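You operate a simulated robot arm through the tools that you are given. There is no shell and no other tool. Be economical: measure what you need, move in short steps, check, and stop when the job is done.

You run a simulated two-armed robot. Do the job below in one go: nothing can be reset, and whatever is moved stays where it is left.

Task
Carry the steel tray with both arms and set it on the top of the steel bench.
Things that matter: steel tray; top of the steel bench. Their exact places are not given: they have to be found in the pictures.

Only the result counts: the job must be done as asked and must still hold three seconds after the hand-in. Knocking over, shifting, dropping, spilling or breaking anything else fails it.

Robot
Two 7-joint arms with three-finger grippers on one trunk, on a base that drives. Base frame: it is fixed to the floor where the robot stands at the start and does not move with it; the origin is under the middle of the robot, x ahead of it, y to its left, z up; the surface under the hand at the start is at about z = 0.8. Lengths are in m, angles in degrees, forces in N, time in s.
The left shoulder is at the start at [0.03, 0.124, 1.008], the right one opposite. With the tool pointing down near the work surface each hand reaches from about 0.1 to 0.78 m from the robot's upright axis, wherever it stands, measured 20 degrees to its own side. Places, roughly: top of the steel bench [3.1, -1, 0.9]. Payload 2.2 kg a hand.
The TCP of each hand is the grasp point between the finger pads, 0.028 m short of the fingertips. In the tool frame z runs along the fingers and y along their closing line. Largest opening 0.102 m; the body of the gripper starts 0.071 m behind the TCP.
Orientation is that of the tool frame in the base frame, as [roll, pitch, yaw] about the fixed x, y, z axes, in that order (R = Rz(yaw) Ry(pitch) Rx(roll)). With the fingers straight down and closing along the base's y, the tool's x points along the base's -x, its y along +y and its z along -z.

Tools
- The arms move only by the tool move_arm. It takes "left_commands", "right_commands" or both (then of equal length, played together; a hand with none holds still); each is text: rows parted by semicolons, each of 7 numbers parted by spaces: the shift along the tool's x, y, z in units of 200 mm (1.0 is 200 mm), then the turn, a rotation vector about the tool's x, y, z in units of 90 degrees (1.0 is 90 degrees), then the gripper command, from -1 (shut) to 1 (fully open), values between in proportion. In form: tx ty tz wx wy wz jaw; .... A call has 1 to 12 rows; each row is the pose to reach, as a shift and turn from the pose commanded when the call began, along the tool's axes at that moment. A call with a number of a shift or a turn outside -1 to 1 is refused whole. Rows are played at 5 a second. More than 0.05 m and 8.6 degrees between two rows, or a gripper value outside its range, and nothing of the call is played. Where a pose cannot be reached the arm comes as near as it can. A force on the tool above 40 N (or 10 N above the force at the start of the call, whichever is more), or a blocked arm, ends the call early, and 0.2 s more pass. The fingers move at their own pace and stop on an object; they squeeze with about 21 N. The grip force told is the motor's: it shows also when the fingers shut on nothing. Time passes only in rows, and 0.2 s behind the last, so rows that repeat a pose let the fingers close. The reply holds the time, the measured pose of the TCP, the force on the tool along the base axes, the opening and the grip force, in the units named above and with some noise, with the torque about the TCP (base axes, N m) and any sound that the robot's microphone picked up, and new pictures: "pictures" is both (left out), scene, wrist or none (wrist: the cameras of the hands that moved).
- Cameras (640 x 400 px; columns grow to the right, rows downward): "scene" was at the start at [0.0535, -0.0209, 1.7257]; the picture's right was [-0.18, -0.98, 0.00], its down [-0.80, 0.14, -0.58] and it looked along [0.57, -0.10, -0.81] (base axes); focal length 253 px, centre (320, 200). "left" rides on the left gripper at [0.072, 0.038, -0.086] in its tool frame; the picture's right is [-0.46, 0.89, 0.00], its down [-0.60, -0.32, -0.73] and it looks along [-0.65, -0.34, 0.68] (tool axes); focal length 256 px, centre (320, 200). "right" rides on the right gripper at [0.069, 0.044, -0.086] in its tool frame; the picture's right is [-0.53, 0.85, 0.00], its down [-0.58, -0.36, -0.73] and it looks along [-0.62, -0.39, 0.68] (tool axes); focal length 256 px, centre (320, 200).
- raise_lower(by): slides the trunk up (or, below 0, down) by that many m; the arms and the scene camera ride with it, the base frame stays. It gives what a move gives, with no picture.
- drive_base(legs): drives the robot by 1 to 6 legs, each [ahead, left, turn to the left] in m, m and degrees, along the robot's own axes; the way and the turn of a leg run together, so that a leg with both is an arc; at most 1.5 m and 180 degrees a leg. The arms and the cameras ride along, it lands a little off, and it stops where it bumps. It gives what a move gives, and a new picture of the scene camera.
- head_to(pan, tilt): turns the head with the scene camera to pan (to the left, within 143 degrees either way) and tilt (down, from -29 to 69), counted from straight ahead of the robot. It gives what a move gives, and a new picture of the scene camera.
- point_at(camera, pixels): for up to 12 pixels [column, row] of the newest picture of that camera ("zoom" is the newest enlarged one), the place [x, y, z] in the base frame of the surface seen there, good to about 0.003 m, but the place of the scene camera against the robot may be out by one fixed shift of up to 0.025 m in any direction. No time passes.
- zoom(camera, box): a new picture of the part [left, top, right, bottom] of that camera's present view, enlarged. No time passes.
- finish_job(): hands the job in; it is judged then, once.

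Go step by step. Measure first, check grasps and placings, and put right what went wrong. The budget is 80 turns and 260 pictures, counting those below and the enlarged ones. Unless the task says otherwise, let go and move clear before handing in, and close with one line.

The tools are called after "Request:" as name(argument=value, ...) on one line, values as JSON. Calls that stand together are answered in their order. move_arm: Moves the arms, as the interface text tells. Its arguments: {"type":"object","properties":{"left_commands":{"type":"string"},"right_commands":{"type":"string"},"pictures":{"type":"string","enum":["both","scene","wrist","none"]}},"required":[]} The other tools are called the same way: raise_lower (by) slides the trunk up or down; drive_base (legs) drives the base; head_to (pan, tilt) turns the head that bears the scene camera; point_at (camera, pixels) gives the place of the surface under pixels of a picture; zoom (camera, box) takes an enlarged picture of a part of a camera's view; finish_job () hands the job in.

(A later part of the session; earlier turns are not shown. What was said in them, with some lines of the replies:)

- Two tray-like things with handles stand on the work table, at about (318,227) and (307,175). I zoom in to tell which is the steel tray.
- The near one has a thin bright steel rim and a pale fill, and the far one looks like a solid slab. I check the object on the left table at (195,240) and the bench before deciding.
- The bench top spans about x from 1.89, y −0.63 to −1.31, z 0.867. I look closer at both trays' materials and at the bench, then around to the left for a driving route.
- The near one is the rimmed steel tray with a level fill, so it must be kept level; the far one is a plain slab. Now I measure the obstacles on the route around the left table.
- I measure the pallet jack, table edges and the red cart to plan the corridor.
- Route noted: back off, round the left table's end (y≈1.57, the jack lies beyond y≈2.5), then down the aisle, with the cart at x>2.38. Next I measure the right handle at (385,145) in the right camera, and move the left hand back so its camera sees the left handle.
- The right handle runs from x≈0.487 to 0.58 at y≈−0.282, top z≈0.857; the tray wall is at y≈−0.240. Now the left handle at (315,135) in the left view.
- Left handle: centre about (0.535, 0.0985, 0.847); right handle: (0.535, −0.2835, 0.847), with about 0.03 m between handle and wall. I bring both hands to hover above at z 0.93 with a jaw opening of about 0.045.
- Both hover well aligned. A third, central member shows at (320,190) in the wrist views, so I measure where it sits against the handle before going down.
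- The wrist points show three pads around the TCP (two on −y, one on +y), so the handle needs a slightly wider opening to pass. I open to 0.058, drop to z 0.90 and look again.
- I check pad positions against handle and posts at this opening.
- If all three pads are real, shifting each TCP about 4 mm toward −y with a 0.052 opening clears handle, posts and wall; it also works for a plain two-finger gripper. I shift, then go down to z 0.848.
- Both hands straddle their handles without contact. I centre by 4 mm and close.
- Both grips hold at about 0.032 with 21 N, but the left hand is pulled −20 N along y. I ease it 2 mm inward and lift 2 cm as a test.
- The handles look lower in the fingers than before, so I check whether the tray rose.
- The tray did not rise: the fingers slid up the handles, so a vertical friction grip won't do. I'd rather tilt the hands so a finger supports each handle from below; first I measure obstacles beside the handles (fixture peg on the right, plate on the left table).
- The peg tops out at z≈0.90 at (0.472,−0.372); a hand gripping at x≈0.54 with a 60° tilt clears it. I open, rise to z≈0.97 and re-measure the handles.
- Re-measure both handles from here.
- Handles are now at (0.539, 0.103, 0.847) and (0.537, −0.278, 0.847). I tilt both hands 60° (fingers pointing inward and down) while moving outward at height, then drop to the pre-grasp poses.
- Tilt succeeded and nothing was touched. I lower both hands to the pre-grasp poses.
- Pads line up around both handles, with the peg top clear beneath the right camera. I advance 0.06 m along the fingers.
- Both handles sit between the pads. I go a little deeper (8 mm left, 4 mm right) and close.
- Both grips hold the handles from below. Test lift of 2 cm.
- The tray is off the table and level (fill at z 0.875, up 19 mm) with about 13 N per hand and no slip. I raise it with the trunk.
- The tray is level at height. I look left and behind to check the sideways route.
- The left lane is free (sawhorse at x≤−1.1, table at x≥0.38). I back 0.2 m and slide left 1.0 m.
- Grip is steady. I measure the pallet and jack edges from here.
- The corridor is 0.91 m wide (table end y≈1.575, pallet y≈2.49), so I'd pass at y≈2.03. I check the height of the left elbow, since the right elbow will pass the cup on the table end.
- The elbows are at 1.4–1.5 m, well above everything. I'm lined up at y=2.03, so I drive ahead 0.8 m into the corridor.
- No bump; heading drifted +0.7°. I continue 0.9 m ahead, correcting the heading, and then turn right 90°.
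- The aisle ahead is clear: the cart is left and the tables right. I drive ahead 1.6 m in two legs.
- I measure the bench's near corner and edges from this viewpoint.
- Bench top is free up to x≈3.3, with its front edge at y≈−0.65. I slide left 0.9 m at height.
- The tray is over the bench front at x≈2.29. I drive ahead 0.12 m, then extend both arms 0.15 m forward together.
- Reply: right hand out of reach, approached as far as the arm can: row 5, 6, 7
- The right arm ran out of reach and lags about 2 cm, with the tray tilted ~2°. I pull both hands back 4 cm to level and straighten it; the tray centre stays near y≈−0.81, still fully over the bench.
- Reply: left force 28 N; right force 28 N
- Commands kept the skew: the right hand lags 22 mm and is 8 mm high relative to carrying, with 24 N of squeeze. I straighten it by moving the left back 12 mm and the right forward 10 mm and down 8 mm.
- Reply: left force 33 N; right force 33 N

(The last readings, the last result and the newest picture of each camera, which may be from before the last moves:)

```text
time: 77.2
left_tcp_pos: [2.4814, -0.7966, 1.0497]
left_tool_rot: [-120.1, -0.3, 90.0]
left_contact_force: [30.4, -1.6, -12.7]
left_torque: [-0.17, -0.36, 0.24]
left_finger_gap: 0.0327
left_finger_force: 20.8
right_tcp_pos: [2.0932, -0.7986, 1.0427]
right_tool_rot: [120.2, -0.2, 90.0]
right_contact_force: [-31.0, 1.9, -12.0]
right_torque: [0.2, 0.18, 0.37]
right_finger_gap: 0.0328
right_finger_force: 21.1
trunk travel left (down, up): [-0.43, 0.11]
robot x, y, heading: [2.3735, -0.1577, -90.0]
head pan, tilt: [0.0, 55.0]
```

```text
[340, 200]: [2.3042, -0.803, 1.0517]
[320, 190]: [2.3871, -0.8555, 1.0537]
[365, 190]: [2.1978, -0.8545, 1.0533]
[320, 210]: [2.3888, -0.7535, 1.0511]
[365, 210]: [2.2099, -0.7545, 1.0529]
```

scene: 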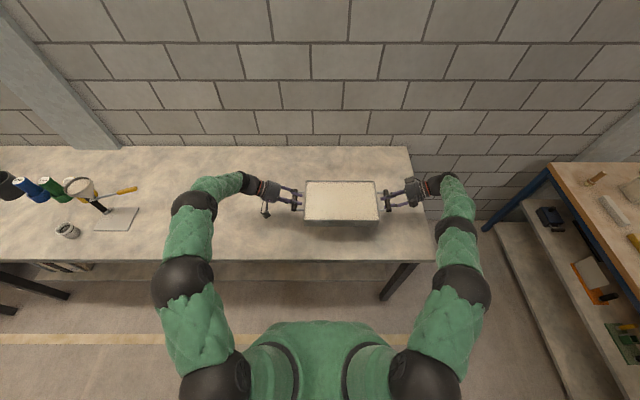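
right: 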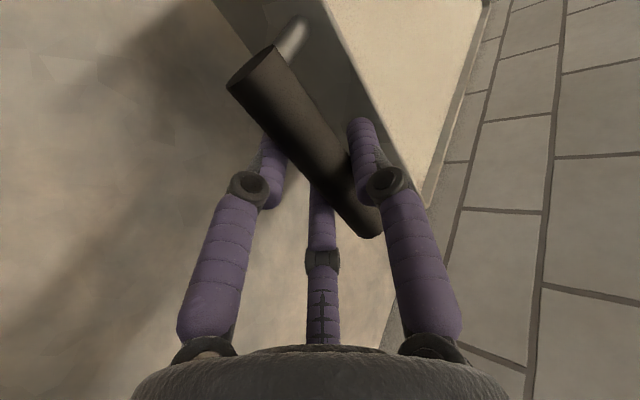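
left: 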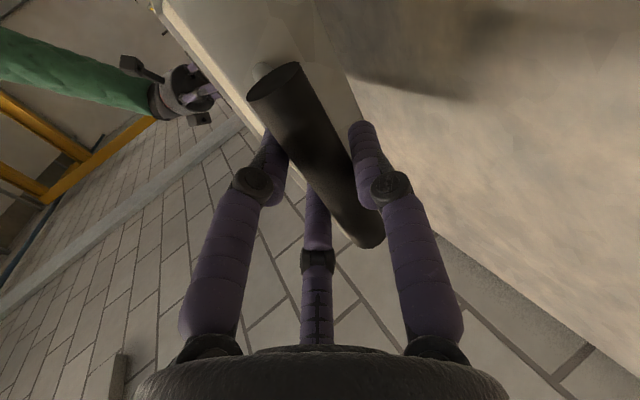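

Level and straight again; the hands squeeze inward by 30 N, so I ease each outward 2 mm and then lower with the trunk.

Request:
move_arm(left_commands="0 0.0025 -0.0043 0 0 0 -1; 0 0.005 -0.0087 0 0 0 -1; 0 0.005 -0.0087 0 0 0 -1", right_commands="0 -0.0025 -0.0043 0 0 0 -1; 0 -0.005 -0.0087 0 0 0 -1; 0 -0.005 -0.0087 0 0 0 -1", pictures="none")

Request:
raise_lower(by=-0.11)

Request:
head_to(pan=5, tilt=50)

Request:
zoom(camera="scene", box=[240, 140, 480, 280])

```text
time: 78.0
left_tcp_pos: [2.4824, -0.7969, 1.0483]
left_tool_rot: [-120.0, -0.2, 90.0]
left_contact_force: [21.1, 1.9, -12.1]
left_torque: [-0.1, -0.13, -0.07]
left_finger_gap: 0.0326
left_finger_force: 21.0
right_tcp_pos: [2.0952, -0.7981, 1.043]
right_tool_rot: [120.0, -0.2, 90.0]
right_contact_force: [-21.2, -1.9, -13.1]
right_torque: [0.08, 0.13, -0.59]
right_finger_gap: 0.0323
right_finger_force: 20.9
trunk travel left (down, up): [-0.43, 0.11]
robot x, y, heading: [2.3795, -0.1557, -89.9]
head pan, tilt: [0.0, 55.0]
```

```text
time: 79.4
left_tcp_pos: [2.4813, -0.7967, 0.9403]
left_tool_rot: [-120.1, -0.2, 90.1]
left_contact_force: [14.6, 2.3, -12.7]
left_torque: [-0.24, -0.17, -0.28]
left_finger_gap: 0.0324
left_finger_force: 21.0
right_tcp_pos: [2.0939, -0.7982, 0.9328]
right_tool_rot: [120.0, -0.3, 90.1]
right_contact_force: [-13.6, -2.4, -12.6]
right_torque: [0.2, 0.08, -0.52]
right_finger_gap: 0.0323
right_finger_force: 20.7
trunk travel left (down, up): [-0.32, 0.22]
robot x, y, heading: [2.3746, -0.1563, -90.0]
head pan, tilt: [0.0, 55.0]
```

```text
time: 80.0
left_tcp_pos: [2.4819, -0.7974, 0.9394]
left_tool_rot: [-119.9, -0.2, 90.0]
left_contact_force: [11.1, 1.3, -13.4]
left_torque: [-0.3, -0.09, -0.2]
left_finger_gap: 0.0324
left_finger_force: 20.7
right_tcp_pos: [2.0945, -0.798, 0.9322]
right_tool_rot: [119.9, -0.4, 90.1]
right_contact_force: [-11.5, -1.7, -11.9]
right_torque: [0.27, 0.04, -0.29]
right_finger_gap: 0.0325
right_finger_force: 21.7
trunk travel left (down, up): [-0.32, 0.22]
robot x, y, heading: [2.3775, -0.1561, -90.0]
head pan, tilt: [5.0, 50.0]
```

scene: 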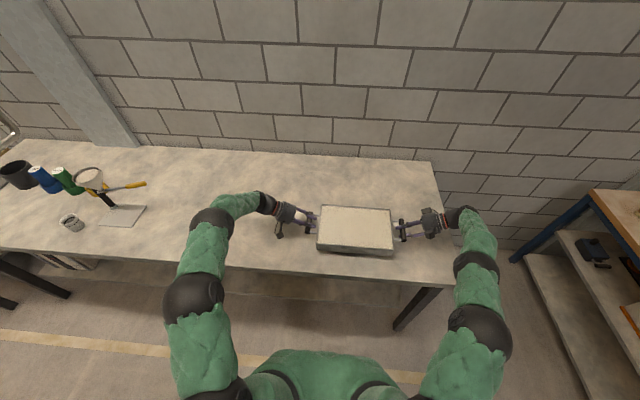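

```text
2.67 times, centred on (360, 210) of scene
```

zoom: 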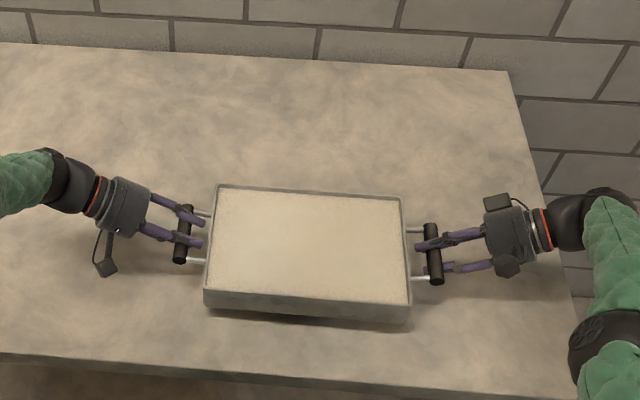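

The tray is well inside the bench top, about 25–30 mm above it. I lower 18 mm more with the trunk, then measure.

Request:
raise_lower(by=-0.018)

Request:
move_arm(left_commands="0 0.013 0.0075 0 0 0 -1; 0 0.013 0.0075 0 0 0 -1", right_commands="0 -0.013 0.0075 0 0 0 -1; 0 -0.013 0.0075 0 0 0 -1", pictures="both")

Request:
zoom(camera="scene", box=[270, 180, 450, 280])

```text
time: 80.7
left_tcp_pos: [2.4815, -0.7973, 0.9216]
left_tool_rot: [-120.0, -0.2, 90.1]
left_contact_force: [8.5, 0.8, -12.8]
left_torque: [-0.38, 0.0, -0.05]
left_finger_gap: 0.0324
left_finger_force: 21.7
right_tcp_pos: [2.0955, -0.7982, 0.9153]
right_tool_rot: [120.1, -0.3, 90.2]
right_contact_force: [-8.6, -0.1, -12.5]
right_torque: [0.32, 0.16, -0.17]
right_finger_gap: 0.0324
right_finger_force: 21.4
trunk travel left (down, up): [-0.302, 0.238]
robot x, y, heading: [2.375, -0.1581, -89.7]
head pan, tilt: [5.0, 50.0]
```

```text
time: 81.3
left_tcp_pos: [2.482, -0.797, 0.919]
left_tool_rot: [-120.0, -0.2, 90.0]
left_contact_force: [6.3, -0.2, -12.9]
left_torque: [-0.39, 0.01, -0.07]
left_finger_gap: 0.0323
left_finger_force: 21.1
right_tcp_pos: [2.0952, -0.7982, 0.9107]
right_tool_rot: [120.0, -0.2, 90.2]
right_contact_force: [-5.1, -0.9, -12.9]
right_torque: [0.39, 0.02, -0.03]
right_finger_gap: 0.0328
right_finger_force: 21.3
trunk travel left (down, up): [-0.302, 0.238]
robot x, y, heading: [2.3785, -0.1587, -90.0]
head pan, tilt: [5.0, 50.0]
```

scene: 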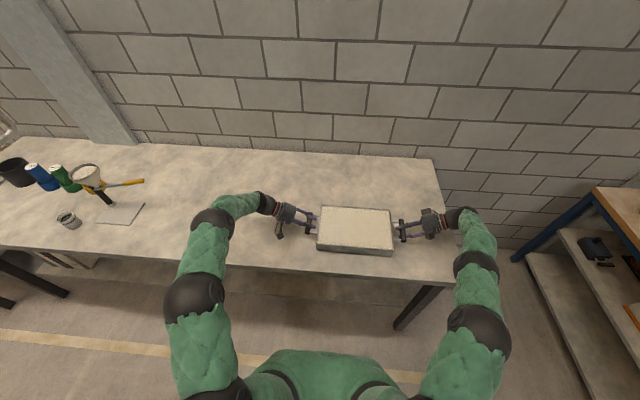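
right: 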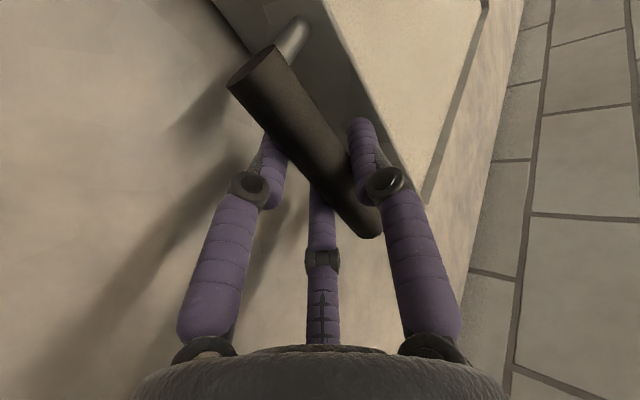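
left: 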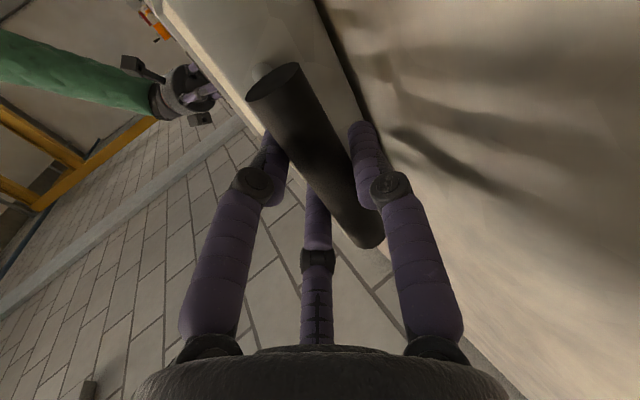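

```text
3.56 times, centred on (360, 230) of scene
```

zoom: 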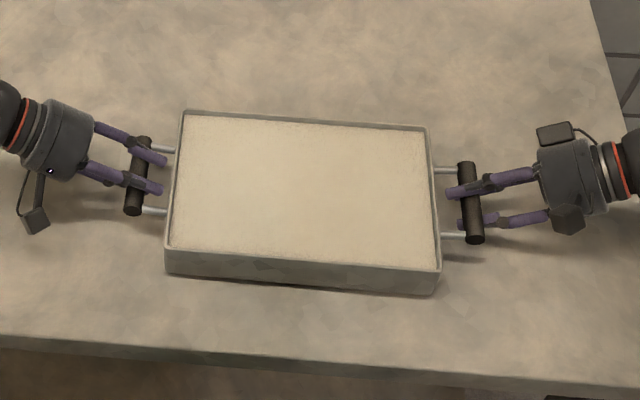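

Request:
point_at(camera="left", pixels=[[500, 150], [450, 80], [420, 130], [300, 85]])

Request:
point_at(camera="right", pixels=[[100, 100], [150, 180], [270, 80], [420, 40]])

Request:
point_at(camera="scene", pixels=[[355, 230], [335, 218], [380, 218], [250, 250], [420, 190]])

```text
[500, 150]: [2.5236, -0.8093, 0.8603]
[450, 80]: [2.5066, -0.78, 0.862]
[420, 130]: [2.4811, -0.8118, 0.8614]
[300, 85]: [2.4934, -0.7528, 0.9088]
```

```text
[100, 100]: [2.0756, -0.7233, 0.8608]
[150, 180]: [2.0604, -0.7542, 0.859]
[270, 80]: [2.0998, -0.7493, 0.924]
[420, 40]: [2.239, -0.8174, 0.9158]
```

```text
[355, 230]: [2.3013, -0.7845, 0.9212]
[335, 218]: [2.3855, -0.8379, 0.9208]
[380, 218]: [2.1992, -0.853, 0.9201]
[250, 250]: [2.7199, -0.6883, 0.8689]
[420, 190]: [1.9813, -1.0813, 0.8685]
```

Fill is 52 mm above the bench versus 48 mm at rest, so about 4 mm remain. I lower 5 mm slowly and watch the forces.

Request:
move_arm(left_commands="0 0.0065 0.00375 0 0 0 -1; 0 0.013 0.0075 0 0 0 -1; 0 0.0173 0.01 0 0 0 -1; 0 0.0217 0.0125 0 0 0 -1; 0 0.0217 0.0125 0 0 0 -1", right_commands="0 -0.0065 0.00375 0 0 0 -1; 0 -0.013 0.0075 0 0 0 -1; 0 -0.0173 0.01 0 0 0 -1; 0 -0.0217 0.0125 0 0 0 -1; 0 -0.0217 0.0125 0 0 0 -1", pictures="none")

```text
time: 82.5
left_tcp_pos: [2.4814, -0.7959, 0.9125]
left_tool_rot: [-120.1, -0.2, 90.0]
left_contact_force: [1.8, 0.2, -12.8]
left_torque: [-0.44, 0.06, -0.02]
left_finger_gap: 0.0322
left_finger_force: 20.8
right_tcp_pos: [2.0946, -0.7986, 0.9057]
right_tool_rot: [120.0, -0.3, 90.1]
right_contact_force: [-2.3, 1.3, -12.7]
right_torque: [0.41, 0.06, 0.27]
right_finger_gap: 0.0322
right_finger_force: 21.4
trunk travel left (down, up): [-0.302, 0.238]
robot x, y, heading: [2.3792, -0.1563, -90.0]
head pan, tilt: [5.0, 50.0]
```

Load is still fully carried, so I go 4 mm lower.

Request:
move_arm(left_commands="0 0.0043 0.0025 0 0 0 -1; 0 0.0087 0.005 0 0 0 -1; 0 0.013 0.0075 0 0 0 -1; 0 0.0173 0.01 0 0 0 -1; 0 0.0173 0.01 0 0 0 -1", right_commands="0 -0.0043 0.0025 0 0 0 -1; 0 -0.0087 0.005 0 0 0 -1; 0 -0.013 0.0075 0 0 0 -1; 0 -0.0173 0.01 0 0 0 -1; 0 -0.0173 0.01 0 0 0 -1", pictures="none")

```text
time: 83.7
left_tcp_pos: [2.4823, -0.7961, 0.9126]
left_tool_rot: [-119.9, 0.0, 90.0]
left_contact_force: [-3.9, 0.7, 14.1]
left_torque: [-0.09, -0.05, -0.9]
left_finger_gap: 0.0321
left_finger_force: 21.3
right_tcp_pos: [2.0942, -0.799, 0.904]
right_tool_rot: [120.0, -0.1, 90.1]
right_contact_force: [2.8, -7.6, -9.5]
right_torque: [0.13, 0.1, -0.73]
right_finger_gap: 0.0324
right_finger_force: 21.2
trunk travel left (down, up): [-0.302, 0.238]
robot x, y, heading: [2.3801, -0.1577, -89.7]
head pan, tilt: [5.0, 50.0]
```

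The left side rests on the bench (+14 N); the right is nearly down. I lower the right 2 mm and relax the left 1.5 mm.

Request:
move_arm(left_commands="0 -0.003 -0.002 0 0 0 -1; 0 -0.0065 -0.00375 0 0 0 -1; 0 -0.0065 -0.00375 0 0 0 -1", right_commands="0 -0.0043 0.0025 0 0 0 -1; 0 -0.0087 0.005 0 0 0 -1; 0 -0.0087 0.005 0 0 0 -1", pictures="scene")

Request:
point_at(camera="scene", pixels=[[355, 230], [335, 218], [380, 218], [335, 240], [380, 240]])

```text
time: 84.5
left_tcp_pos: [2.4812, -0.7957, 0.9127]
left_tool_rot: [-120.0, -0.1, 90.1]
left_contact_force: [-10.1, -9.8, 7.7]
left_torque: [-0.91, 0.14, 0.2]
left_finger_gap: 0.0325
left_finger_force: 20.7
right_tcp_pos: [2.0938, -0.7976, 0.902]
right_tool_rot: [120.0, 0.0, 90.1]
right_contact_force: [4.8, -3.2, 7.1]
right_torque: [0.57, -0.16, 0.17]
right_finger_gap: 0.0323
right_finger_force: 20.9
trunk travel left (down, up): [-0.302, 0.238]
robot x, y, heading: [2.3748, -0.1568, -90.0]
head pan, tilt: [5.0, 50.0]
```

scene: 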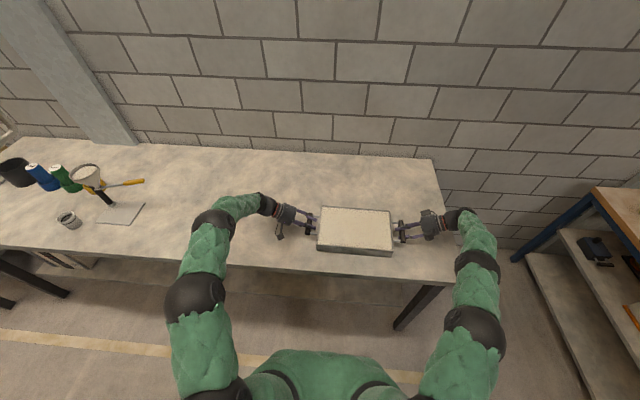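

```text
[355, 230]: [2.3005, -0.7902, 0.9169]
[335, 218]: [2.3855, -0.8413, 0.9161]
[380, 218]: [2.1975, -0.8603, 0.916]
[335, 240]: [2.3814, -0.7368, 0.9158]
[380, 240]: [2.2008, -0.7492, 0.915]
```

Both sides now rest (fill 48 mm above the bench, upward reaction both hands). I open to 0.044 and draw back along the fingers.

Request:
move_arm(left_commands="0 0 0 0 0 0 -0.3; 0 -0.01 0 0 0 0 -0.12; 0 -0.01 0 0 0 0 -0.12; 0 -0.01 -0.1 0 0 0 -0.12; 0 -0.01 -0.2 0 0 0 -0.12; 0 -0.01 -0.35 0 0 0 -0.12; 0 -0.01 -0.5 0 0 0 -0.12", right_commands="0 0 0 0 0 0 -0.3; 0 0 0 0 0 0 -0.15; 0 0 0 0 0 0 -0.15; 0 0 -0.1 0 0 0 -0.15; 0 0 -0.2 0 0 0 -0.15; 0 0 -0.35 0 0 0 -0.15; 0 0 -0.5 0 0 0 -0.15")

Request:
point_at(camera="scene", pixels=[[355, 230], [335, 218], [380, 218], [335, 240], [380, 240]])

```text
time: 86.1
left_tcp_pos: [2.5676, -0.7945, 0.9648]
left_tool_rot: [-120.0, -0.1, 90.0]
left_contact_force: [-0.1, 0.2, -0.1]
left_torque: [-0.01, 0.01, -0.02]
left_finger_gap: 0.0452
left_finger_force: 0.1
right_tcp_pos: [2.019, -0.7877, 0.9493]
right_tool_rot: [120.1, -0.1, 90.0]
right_contact_force: [0.4, 0.2, 0.6]
right_torque: [-0.01, 0.02, -0.01]
right_finger_gap: 0.0436
right_finger_force: 0.0
right hand out of reach, approached as far as the arm can: row 7
trunk travel left (down, up): [-0.302, 0.238]
robot x, y, heading: [2.3772, -0.1577, -89.8]
head pan, tilt: [5.0, 50.0]
```

scene: 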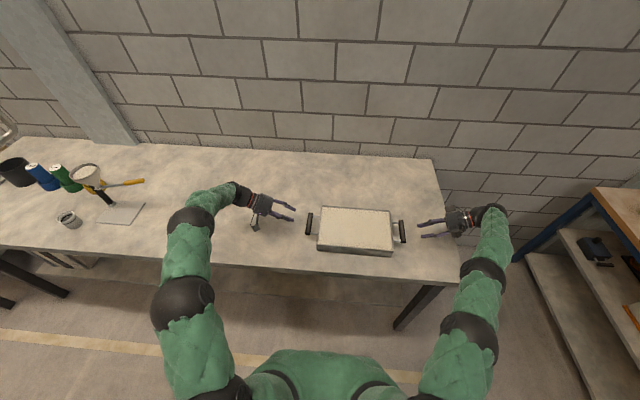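
right: 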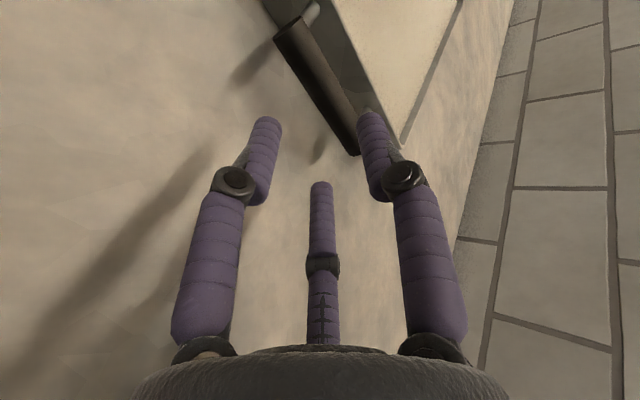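
left: 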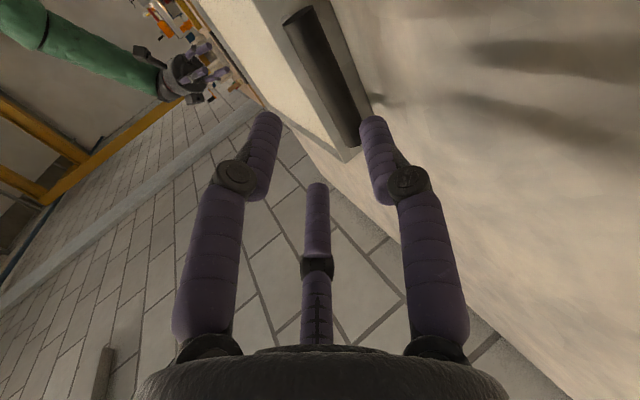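

```text
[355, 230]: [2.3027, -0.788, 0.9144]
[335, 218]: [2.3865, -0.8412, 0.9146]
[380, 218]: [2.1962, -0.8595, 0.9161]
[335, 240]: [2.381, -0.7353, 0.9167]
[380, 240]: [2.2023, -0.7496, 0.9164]
```

The tray rests level on the bench and both hands are free. I raise the trunk to get well clear and take a final look.

Request:
raise_lower(by=0.15)

Request:
zoom(camera="scene", box=[220, 130, 480, 300])

```text
time: 87.8
left_tcp_pos: [2.5672, -0.7948, 1.1132]
left_tool_rot: [-120.0, -0.2, 90.0]
left_contact_force: [0.6, -0.1, -0.2]
left_torque: [0.01, 0.03, 0.02]
left_finger_gap: 0.045
left_finger_force: 0.0
right_tcp_pos: [2.019, -0.7883, 1.0985]
right_tool_rot: [120.0, -0.1, 89.9]
right_contact_force: [0.6, 0.5, -0.5]
right_torque: [0.02, 0.0, 0.02]
right_finger_gap: 0.0434
right_finger_force: 0.0
trunk travel left (down, up): [-0.452, 0.088]
robot x, y, heading: [2.3765, -0.1581, -89.8]
head pan, tilt: [5.0, 50.0]
```

```text
2.35 times, centred on (350, 215) of scene
```

zoom: 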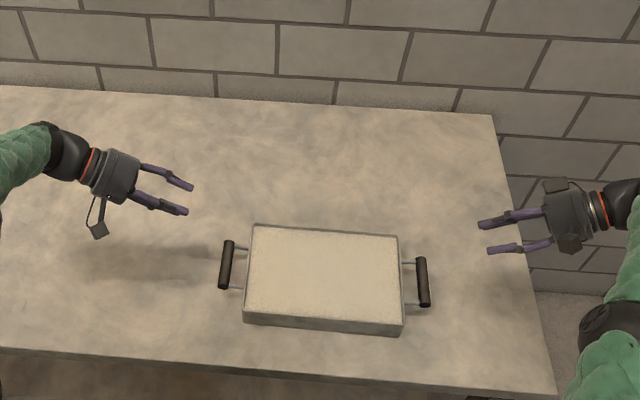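

The tray stands whole and level on the bench top, and the hands are clear, so I hand in.

Request:
finish_job()

```text
The job is handed in.
```

I carried the steel tray with both arms, set it level on top of the steel bench, let go and moved both hands clear. I saw no spilled fill and disturbed nothing else.
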